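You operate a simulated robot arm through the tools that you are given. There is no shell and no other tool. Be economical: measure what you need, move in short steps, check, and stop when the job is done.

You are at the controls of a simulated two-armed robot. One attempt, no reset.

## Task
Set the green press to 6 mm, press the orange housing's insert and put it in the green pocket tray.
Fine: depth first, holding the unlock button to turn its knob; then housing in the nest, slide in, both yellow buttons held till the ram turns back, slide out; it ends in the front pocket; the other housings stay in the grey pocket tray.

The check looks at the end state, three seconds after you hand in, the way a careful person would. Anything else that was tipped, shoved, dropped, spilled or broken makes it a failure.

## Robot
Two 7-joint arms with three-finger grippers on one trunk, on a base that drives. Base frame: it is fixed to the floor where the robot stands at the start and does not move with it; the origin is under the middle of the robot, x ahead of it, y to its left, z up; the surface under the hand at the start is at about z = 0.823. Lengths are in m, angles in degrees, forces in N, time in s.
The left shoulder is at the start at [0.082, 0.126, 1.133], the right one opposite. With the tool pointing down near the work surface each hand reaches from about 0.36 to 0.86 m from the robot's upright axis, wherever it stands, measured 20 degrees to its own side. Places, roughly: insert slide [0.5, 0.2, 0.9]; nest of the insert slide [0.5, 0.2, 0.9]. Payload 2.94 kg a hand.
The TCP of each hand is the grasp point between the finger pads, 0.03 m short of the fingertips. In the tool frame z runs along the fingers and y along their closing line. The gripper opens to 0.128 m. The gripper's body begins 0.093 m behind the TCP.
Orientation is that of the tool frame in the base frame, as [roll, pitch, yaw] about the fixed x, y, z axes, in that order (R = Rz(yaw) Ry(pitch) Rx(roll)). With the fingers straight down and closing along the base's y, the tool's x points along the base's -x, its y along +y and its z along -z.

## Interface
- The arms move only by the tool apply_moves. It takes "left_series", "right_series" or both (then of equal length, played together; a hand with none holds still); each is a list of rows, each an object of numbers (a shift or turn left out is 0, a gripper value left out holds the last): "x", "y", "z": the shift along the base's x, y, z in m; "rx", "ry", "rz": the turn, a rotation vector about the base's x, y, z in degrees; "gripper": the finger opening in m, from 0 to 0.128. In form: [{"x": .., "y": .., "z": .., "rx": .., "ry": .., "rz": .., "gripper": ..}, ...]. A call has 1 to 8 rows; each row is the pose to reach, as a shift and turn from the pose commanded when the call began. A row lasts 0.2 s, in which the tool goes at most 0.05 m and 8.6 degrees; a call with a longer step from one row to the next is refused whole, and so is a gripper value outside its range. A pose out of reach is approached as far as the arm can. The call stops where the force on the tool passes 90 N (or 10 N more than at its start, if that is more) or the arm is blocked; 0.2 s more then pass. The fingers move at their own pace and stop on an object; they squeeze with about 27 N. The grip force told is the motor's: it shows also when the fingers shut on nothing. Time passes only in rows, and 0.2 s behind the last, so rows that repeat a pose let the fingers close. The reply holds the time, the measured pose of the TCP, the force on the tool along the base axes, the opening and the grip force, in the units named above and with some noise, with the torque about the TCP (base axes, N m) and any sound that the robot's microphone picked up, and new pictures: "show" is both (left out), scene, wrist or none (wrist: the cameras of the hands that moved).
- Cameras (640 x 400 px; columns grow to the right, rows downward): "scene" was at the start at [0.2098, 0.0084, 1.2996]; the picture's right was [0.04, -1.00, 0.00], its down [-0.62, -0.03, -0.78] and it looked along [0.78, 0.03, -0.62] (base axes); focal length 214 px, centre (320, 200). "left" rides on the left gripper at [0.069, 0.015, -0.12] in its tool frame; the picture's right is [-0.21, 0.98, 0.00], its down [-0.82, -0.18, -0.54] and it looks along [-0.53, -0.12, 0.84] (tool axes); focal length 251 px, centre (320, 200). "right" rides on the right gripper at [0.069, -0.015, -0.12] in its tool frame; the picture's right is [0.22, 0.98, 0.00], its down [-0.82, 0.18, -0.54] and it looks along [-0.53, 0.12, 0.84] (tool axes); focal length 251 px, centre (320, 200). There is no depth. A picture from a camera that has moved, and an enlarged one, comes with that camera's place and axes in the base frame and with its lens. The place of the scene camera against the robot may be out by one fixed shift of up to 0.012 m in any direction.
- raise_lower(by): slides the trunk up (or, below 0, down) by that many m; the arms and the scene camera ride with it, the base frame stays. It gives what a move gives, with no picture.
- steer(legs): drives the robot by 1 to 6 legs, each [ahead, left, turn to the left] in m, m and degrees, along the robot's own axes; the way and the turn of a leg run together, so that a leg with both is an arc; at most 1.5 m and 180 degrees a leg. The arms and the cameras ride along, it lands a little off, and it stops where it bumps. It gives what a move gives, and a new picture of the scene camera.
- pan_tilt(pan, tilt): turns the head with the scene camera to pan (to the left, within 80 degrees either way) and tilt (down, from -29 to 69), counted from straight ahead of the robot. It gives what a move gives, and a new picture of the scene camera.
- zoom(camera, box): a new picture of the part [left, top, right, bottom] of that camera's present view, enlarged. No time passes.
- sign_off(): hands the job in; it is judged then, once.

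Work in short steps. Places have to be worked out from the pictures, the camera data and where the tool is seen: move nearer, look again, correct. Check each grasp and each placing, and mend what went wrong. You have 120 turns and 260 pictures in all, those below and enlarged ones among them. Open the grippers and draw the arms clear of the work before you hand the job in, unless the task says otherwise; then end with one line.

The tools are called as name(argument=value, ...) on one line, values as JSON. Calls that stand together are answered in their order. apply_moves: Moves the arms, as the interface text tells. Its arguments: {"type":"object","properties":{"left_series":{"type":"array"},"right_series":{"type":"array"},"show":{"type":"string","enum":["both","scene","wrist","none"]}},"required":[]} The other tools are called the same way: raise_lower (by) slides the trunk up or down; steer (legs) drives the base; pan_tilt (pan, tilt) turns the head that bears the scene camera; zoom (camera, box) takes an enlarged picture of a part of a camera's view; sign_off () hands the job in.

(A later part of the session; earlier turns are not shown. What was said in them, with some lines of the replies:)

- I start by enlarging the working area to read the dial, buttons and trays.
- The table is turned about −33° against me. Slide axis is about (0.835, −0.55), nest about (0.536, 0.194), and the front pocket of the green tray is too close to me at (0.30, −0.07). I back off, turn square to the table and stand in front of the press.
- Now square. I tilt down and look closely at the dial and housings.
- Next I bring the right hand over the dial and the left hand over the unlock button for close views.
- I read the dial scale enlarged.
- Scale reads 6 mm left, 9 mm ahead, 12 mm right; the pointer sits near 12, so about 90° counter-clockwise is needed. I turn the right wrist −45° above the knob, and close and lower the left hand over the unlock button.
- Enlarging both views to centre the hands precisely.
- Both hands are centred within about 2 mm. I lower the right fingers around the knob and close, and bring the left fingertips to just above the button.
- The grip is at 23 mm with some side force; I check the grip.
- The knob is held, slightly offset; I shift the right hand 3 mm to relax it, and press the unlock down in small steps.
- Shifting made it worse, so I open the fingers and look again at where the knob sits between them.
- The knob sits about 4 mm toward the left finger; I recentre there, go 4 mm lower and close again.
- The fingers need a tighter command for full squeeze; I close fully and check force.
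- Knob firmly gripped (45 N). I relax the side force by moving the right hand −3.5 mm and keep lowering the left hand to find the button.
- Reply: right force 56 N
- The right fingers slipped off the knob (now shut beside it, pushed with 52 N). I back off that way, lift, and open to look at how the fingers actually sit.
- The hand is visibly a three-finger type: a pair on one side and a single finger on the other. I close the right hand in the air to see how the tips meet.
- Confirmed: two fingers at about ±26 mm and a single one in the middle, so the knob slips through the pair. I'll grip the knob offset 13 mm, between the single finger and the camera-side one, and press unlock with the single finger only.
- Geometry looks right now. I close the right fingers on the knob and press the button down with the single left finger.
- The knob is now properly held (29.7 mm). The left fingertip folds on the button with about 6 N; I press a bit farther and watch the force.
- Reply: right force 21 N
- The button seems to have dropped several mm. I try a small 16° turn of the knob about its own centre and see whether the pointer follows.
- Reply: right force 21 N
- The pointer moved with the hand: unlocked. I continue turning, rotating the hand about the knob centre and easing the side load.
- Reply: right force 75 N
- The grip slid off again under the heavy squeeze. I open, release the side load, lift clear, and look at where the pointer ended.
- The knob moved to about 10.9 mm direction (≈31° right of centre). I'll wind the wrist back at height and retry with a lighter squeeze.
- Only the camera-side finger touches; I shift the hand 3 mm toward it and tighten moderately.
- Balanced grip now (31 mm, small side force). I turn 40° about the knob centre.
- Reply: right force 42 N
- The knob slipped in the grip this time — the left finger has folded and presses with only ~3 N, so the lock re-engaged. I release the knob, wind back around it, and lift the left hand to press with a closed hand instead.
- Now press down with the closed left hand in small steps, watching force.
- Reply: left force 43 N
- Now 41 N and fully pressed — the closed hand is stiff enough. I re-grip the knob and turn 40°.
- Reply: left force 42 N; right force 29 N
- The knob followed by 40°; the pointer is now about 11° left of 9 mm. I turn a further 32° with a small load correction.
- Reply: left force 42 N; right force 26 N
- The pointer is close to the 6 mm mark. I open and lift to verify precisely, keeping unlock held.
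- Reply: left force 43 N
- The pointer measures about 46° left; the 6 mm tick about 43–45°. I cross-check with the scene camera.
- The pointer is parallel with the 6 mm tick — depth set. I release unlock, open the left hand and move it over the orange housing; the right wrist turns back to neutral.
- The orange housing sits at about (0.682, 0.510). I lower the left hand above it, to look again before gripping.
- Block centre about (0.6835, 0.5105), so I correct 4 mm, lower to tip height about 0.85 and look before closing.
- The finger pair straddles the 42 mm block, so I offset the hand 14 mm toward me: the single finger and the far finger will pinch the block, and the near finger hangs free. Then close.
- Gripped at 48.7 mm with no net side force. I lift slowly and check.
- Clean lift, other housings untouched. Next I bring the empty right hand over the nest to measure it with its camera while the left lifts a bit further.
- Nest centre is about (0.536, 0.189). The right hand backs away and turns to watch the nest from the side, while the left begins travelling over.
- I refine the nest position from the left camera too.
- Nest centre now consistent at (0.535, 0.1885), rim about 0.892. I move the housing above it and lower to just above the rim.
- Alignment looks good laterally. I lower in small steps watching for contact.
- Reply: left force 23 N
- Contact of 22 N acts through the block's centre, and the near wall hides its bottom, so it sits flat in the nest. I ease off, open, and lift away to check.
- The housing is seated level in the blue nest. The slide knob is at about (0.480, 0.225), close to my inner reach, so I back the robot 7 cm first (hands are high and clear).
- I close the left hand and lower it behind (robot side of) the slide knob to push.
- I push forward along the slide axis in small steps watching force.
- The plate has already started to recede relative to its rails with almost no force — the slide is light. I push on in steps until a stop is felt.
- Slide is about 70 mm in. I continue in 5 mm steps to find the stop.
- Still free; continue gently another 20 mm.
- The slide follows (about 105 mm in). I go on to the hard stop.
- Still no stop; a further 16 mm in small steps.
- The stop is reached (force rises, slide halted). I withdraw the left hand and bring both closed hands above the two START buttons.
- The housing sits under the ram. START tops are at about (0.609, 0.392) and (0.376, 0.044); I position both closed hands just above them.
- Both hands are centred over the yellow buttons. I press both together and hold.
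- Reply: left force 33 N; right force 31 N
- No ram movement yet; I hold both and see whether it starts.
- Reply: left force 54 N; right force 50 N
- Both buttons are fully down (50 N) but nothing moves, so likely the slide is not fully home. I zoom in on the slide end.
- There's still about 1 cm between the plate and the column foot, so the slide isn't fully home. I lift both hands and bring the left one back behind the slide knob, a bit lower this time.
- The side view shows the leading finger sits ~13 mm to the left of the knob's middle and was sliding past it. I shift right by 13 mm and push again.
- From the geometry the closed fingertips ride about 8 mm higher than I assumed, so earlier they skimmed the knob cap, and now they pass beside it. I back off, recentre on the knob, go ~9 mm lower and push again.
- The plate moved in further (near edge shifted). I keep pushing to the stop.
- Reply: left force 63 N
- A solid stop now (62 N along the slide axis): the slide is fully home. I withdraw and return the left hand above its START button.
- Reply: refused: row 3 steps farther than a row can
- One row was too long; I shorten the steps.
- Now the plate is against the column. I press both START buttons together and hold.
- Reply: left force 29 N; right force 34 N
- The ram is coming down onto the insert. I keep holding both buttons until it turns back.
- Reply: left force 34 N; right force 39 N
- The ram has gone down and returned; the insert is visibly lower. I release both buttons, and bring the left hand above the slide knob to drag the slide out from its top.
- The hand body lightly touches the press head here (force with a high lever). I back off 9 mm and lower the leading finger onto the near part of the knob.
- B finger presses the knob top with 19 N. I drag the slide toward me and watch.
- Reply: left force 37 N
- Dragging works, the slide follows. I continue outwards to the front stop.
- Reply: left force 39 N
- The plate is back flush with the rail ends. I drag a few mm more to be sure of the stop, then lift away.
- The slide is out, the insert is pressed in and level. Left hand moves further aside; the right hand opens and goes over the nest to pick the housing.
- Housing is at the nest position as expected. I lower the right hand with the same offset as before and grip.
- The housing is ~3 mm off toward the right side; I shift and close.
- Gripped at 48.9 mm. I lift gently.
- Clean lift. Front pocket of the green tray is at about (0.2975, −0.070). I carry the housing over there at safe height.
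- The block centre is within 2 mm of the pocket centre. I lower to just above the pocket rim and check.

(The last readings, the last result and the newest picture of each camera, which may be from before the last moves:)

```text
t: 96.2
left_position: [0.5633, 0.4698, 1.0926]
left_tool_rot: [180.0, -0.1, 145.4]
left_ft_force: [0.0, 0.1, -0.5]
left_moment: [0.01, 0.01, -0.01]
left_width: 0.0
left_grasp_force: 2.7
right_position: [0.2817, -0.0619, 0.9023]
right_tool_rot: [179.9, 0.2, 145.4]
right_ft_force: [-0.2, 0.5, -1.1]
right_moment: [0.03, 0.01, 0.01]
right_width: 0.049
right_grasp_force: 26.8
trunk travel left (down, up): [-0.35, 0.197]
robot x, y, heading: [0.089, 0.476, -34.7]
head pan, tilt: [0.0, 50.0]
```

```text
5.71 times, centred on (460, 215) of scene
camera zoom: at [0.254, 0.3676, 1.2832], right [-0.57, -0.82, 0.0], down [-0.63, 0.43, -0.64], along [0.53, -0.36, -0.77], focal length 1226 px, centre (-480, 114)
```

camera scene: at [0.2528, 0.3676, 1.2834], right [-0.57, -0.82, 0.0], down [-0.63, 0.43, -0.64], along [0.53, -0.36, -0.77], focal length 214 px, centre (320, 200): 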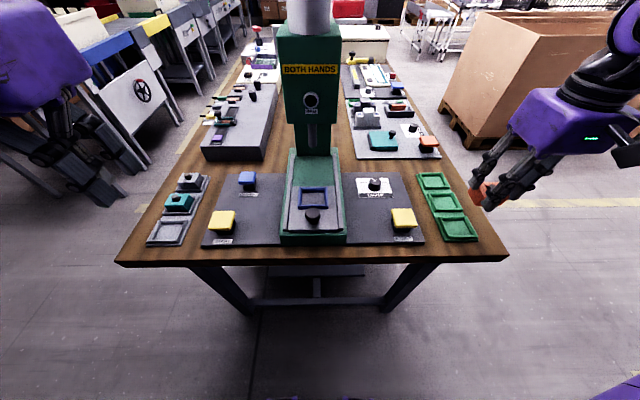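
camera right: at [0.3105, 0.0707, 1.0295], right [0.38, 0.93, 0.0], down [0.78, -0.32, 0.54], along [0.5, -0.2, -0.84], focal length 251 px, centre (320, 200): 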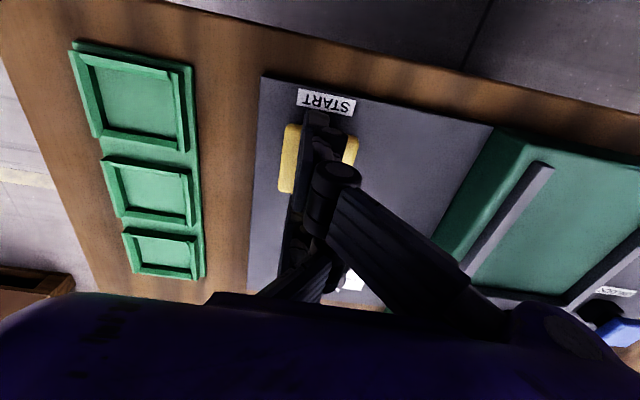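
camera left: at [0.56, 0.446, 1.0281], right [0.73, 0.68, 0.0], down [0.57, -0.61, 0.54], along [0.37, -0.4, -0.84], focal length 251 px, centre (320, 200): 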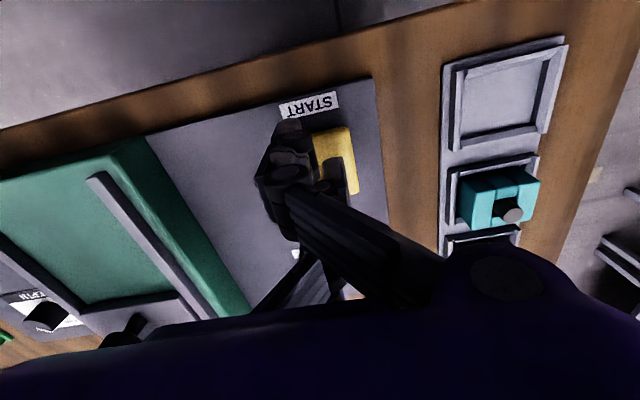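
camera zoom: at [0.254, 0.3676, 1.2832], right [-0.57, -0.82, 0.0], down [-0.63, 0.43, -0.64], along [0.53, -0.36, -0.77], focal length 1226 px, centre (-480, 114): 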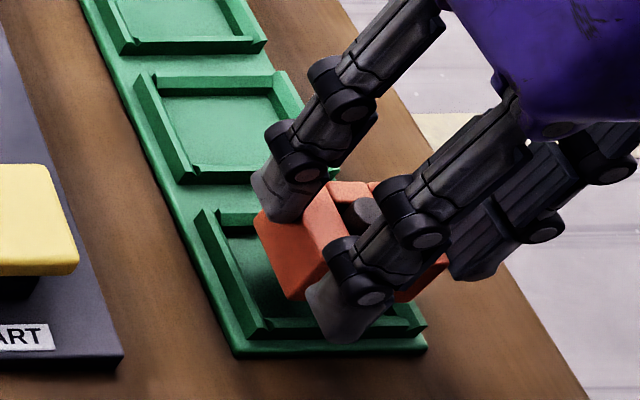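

Alignment matches the seated view in the nest. I lower to contact.

apply_moves(right_series=[{"z": -0.006}, {"z": -0.012}, {"z": -0.016}, {"z": -0.02}, {"z": -0.023}], show="none")

zoom(camera="right", box=[200, 60, 440, 240])

zoom(camera="scene", box=[420, 180, 500, 250])

```text
t: 97.4
left_position: [0.5625, 0.471, 1.092]
left_tool_rot: [-179.9, 0.1, 145.6]
left_ft_force: [0.8, 0.3, -0.6]
left_moment: [-0.01, -0.04, 0.01]
left_width: 0.0
left_grasp_force: 2.8
right_position: [0.2838, -0.0623, 0.88]
right_tool_rot: [180.0, 0.4, 145.4]
right_ft_force: [16.7, -9.6, 11.6]
right_moment: [-0.42, -0.74, 0.49]
right_width: 0.0492
right_grasp_force: 27.3
trunk travel left (down, up): [-0.35, 0.197]
robot x, y, heading: [0.0845, 0.4782, -34.4]
head pan, tilt: [0.0, 50.0]
```

```text
2.22 times, centred on (320, 150) of right
camera zoom: at [0.217, -0.0348, 0.9988], right [0.38, 0.93, 0.0], down [0.78, -0.32, 0.55], along [0.51, -0.21, -0.84], focal length 559 px, centre (320, 311)
```

zoom: 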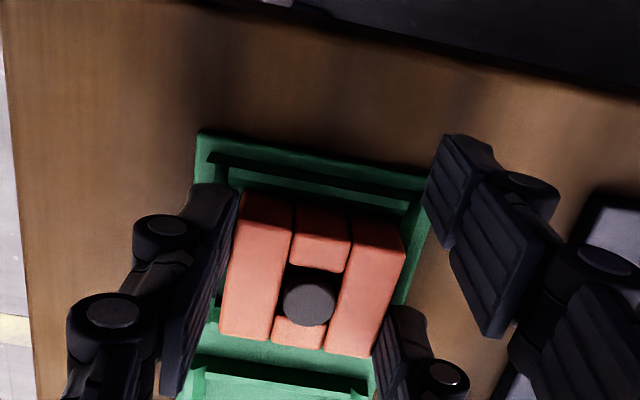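

```text
5.71 times, centred on (460, 215) of scene
camera zoom: at [0.2554, 0.3679, 1.2831], right [-0.57, -0.82, 0.0], down [-0.63, 0.43, -0.64], along [0.53, -0.36, -0.77], focal length 1226 px, centre (-480, 114)
```

zoom: 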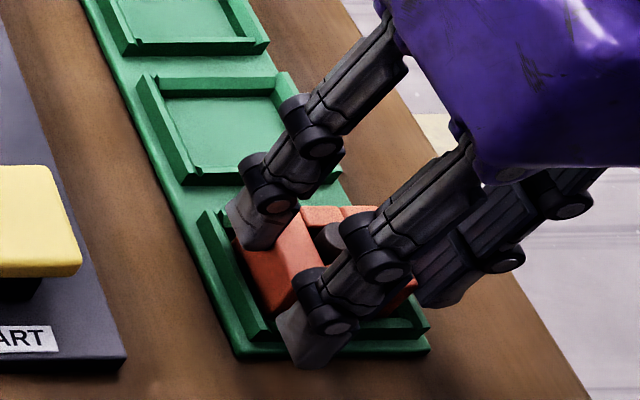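

A +u side force says the block rides on the near wall's chamfer; I shift 3.5 mm forward and lower again.

apply_moves(right_series=[{"x": 0.0015, "y": -0.001, "z": 0.003}, {"x": 0.003, "y": -0.002, "z": 0.003}, {"x": 0.003, "y": -0.002, "z": 0.0}, {"x": 0.003, "y": -0.002, "z": -0.003}, {"x": 0.003, "y": -0.002, "z": -0.003}], show="none")

zoom(camera="right", box=[200, 60, 440, 240])

```text
t: 98.6
left_position: [0.5607, 0.47, 1.093]
left_tool_rot: [-179.9, 0.0, 145.4]
left_ft_force: [0.0, -0.8, 0.0]
left_moment: [0.06, -0.01, 0.0]
left_width: 0.0002
left_grasp_force: 3.2
right_position: [0.2826, -0.0634, 0.8761]
right_tool_rot: [-179.9, 0.2, 145.3]
right_ft_force: [-0.4, -5.6, 23.2]
right_moment: [-0.36, -0.17, 0.2]
right_width: 0.0487
right_grasp_force: 27.0
trunk travel left (down, up): [-0.35, 0.197]
robot x, y, heading: [0.0884, 0.4753, -34.2]
head pan, tilt: [0.0, 50.0]
```

```text
2.22 times, centred on (320, 150) of right
camera zoom: at [0.2167, -0.0359, 0.9958], right [0.38, 0.93, 0.0], down [0.78, -0.32, 0.54], along [0.5, -0.21, -0.84], focal length 559 px, centre (320, 311)
```

zoom: 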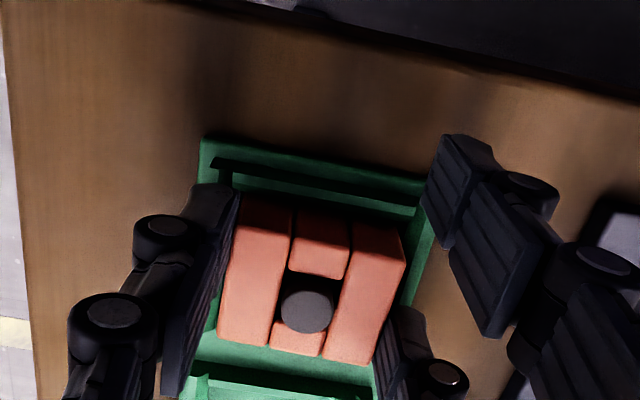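

Now a vertical 23 N contact with little side force and lower height: seated. I ease off, open, and lift away to check.

apply_moves(right_series=[{"z": 0.002}, {"z": 0.002, "gripper": 0.06}, {"z": 0.002, "gripper": 0.08}, {"z": 0.002, "gripper": 0.09}, {"z": 0.02}, {"z": 0.06}, {"x": -0.02, "y": 0.02, "z": 0.1}, {"x": -0.03, "y": 0.03, "z": 0.13}], show="scene")

zoom(camera="right", box=[200, 60, 440, 240])

zoom(camera="scene", box=[410, 170, 490, 250])

```text
t: 100.4
left_position: [0.5614, 0.4678, 1.0926]
left_tool_rot: [180.0, 0.0, 145.6]
left_ft_force: [0.0, 0.9, 0.4]
left_moment: [0.02, 0.0, 0.03]
left_width: 0.0
left_grasp_force: 2.9
right_position: [0.2535, -0.037, 1.0034]
right_tool_rot: [179.9, 0.1, 145.3]
right_ft_force: [0.9, -1.0, -0.3]
right_moment: [0.03, -0.03, -0.01]
right_width: 0.09
right_grasp_force: 0.0
trunk travel left (down, up): [-0.35, 0.197]
robot x, y, heading: [0.0913, 0.4797, -34.6]
head pan, tilt: [0.0, 50.0]
camera scene: at [0.2542, 0.3666, 1.283], right [-0.57, -0.82, 0.0], down [-0.63, 0.44, -0.64], along [0.53, -0.36, -0.77], focal length 214 px, centre (320, 200)
```

scene: 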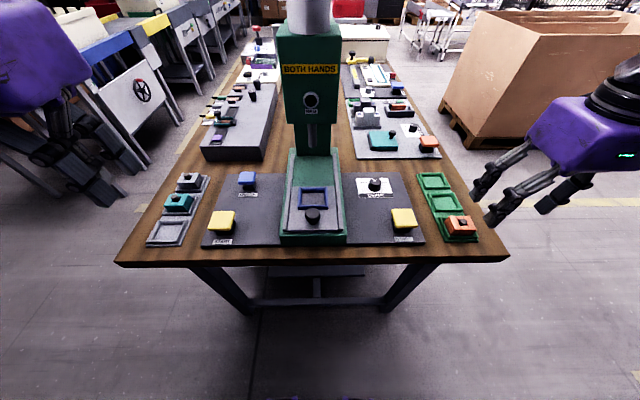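

```text
2.22 times, centred on (320, 150) of right
camera zoom: at [0.187, -0.0092, 1.122], right [0.38, 0.93, 0.0], down [0.78, -0.32, 0.54], along [0.5, -0.2, -0.84], focal length 559 px, centre (320, 311)
```

zoom: 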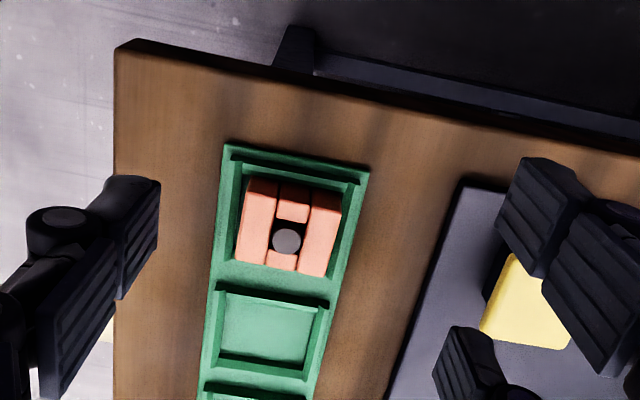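

```text
5.00 times, centred on (450, 210) of scene
camera zoom: at [0.2542, 0.3666, 1.283], right [-0.57, -0.82, 0.0], down [-0.63, 0.44, -0.64], along [0.53, -0.36, -0.77], focal length 1072 px, centre (-330, 150)
```

zoom: 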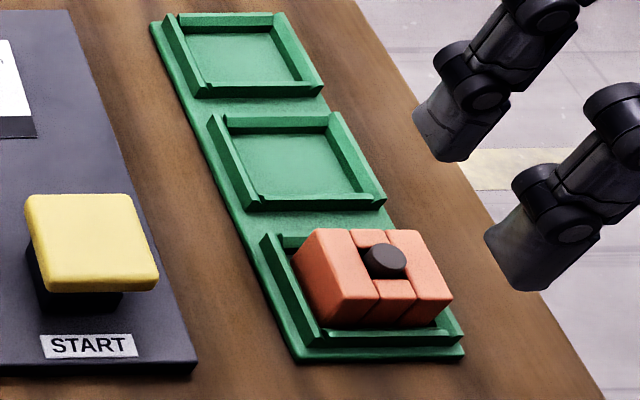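

Let me look closer whether it's fully down in the pocket.

zoom(camera="right", box=[270, 110, 350, 190])

zoom(camera="scene", box=[435, 205, 485, 245])

```text
5.00 times, centred on (310, 150) of right
camera zoom: at [0.187, -0.0092, 1.122], right [0.38, 0.93, 0.0], down [0.78, -0.32, 0.54], along [0.5, -0.2, -0.84], focal length 1257 px, centre (370, 450)
```

zoom: 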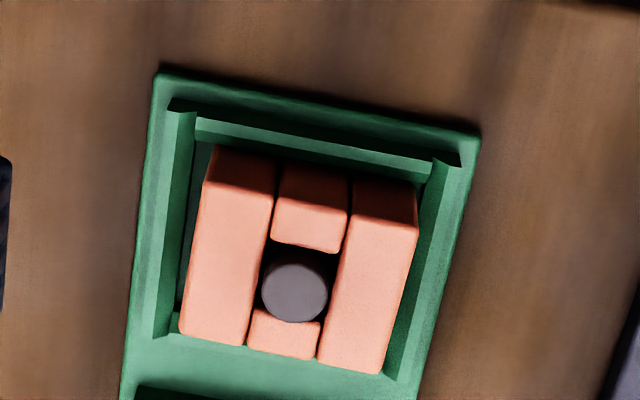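

```text
10.00 times, centred on (460, 225) of scene
camera zoom: at [0.2542, 0.3666, 1.283], right [-0.57, -0.82, 0.0], down [-0.63, 0.44, -0.64], along [0.53, -0.36, -0.77], focal length 2145 px, centre (-1080, -50)
```

zoom: 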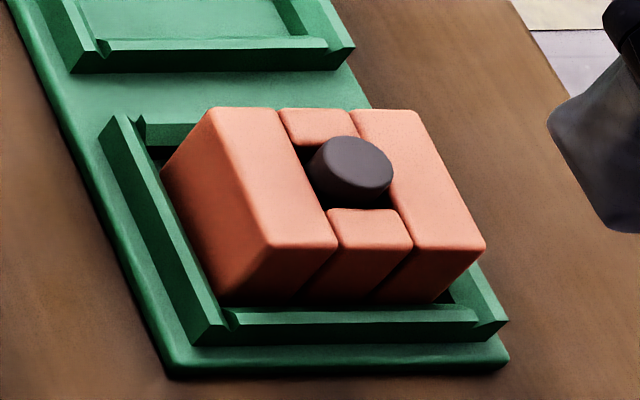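

The housing sits level inside the front pocket. I open the left gripper and draw both arms up and clear.

apply_moves(right_series=[{"x": -0.02, "y": -0.01, "z": 0.03}, {"x": -0.04, "y": -0.02, "z": 0.06}, {"x": -0.05, "y": -0.03, "z": 0.1, "gripper": 0.12}, {"x": -0.05, "y": -0.03, "z": 0.13}], left_series=[{"z": 0.02, "gripper": 0.05}, {"z": 0.04, "gripper": 0.1}, {"x": -0.02, "y": 0.03, "z": 0.06, "gripper": 0.12}, {"x": -0.03, "y": 0.05, "z": 0.08}], show="scene")

zoom(camera="scene", box=[140, 140, 480, 250])

zoom(camera="scene", box=[350, 165, 400, 205])

```text
t: 101.4
left_position: [0.5299, 0.5216, 1.174]
left_tool_rot: [-179.9, 0.5, 145.4]
left_ft_force: [1.1, 0.3, -5.5]
left_moment: [0.06, 0.24, 0.03]
left_width: 0.1093
left_grasp_force: 0.0
right_position: [0.2021, -0.0651, 1.1363]
right_tool_rot: [179.9, 0.2, 145.4]
right_ft_force: [-0.6, -0.2, 1.9]
right_moment: [-0.07, -0.11, 0.0]
right_width: 0.12
right_grasp_force: 0.2
trunk travel left (down, up): [-0.35, 0.197]
robot x, y, heading: [0.0888, 0.4741, -34.3]
head pan, tilt: [0.0, 50.0]
camera scene: at [0.2523, 0.368, 1.2835], right [-0.57, -0.82, 0.0], down [-0.63, 0.43, -0.64], along [0.53, -0.37, -0.77], focal length 214 px, centre (320, 200)
```

scene: 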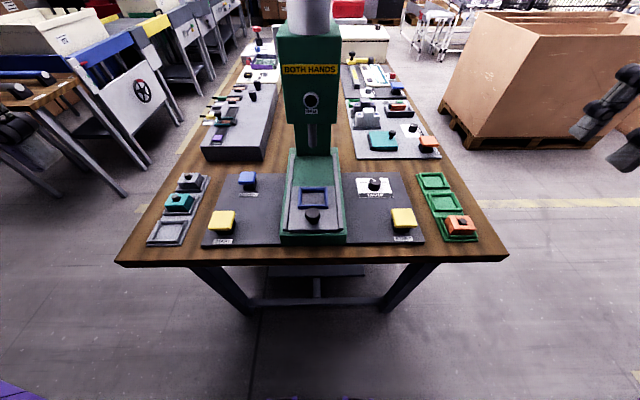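

```text
1.88 times, centred on (310, 195) of scene
camera zoom: at [0.2523, 0.368, 1.2835], right [-0.57, -0.82, 0.0], down [-0.63, 0.43, -0.64], along [0.53, -0.37, -0.77], focal length 404 px, centre (339, 209)
```

zoom: 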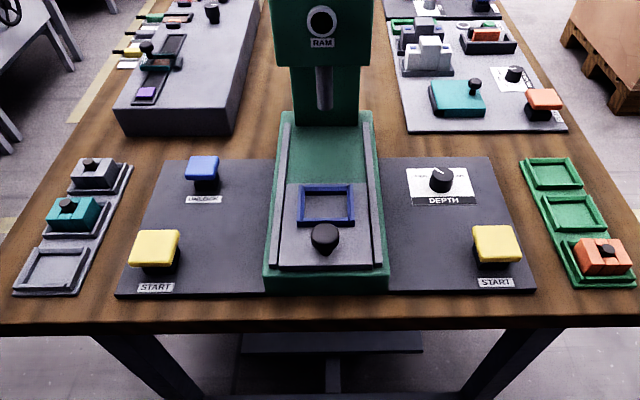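

```text
10.00 times, centred on (375, 185) of scene
camera zoom: at [0.2523, 0.368, 1.2835], right [-0.57, -0.82, 0.0], down [-0.63, 0.43, -0.64], along [0.53, -0.37, -0.77], focal length 2145 px, centre (-230, 350)
```

zoom: 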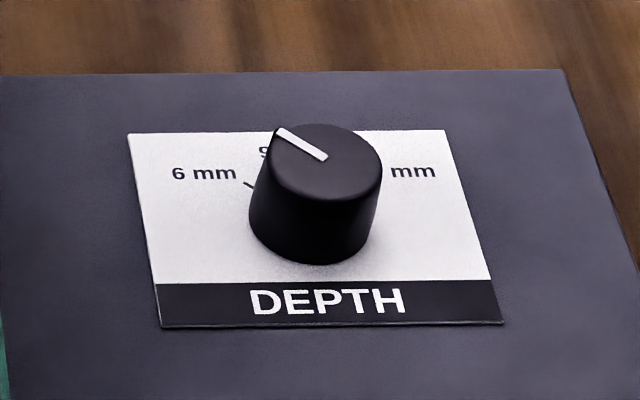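

Everything is in place: the dial points at 6 mm, the slide is out, the housing is in the front green pocket, the other two are still in the grey tray, and both hands are open and clear. I hand in.

sign_off()

```text
The job is handed in.
```

The press is set to 6 mm, the orange housing's insert is pressed, and the housing sits level in the front pocket of the green tray; the other housings are still in the grey tray.
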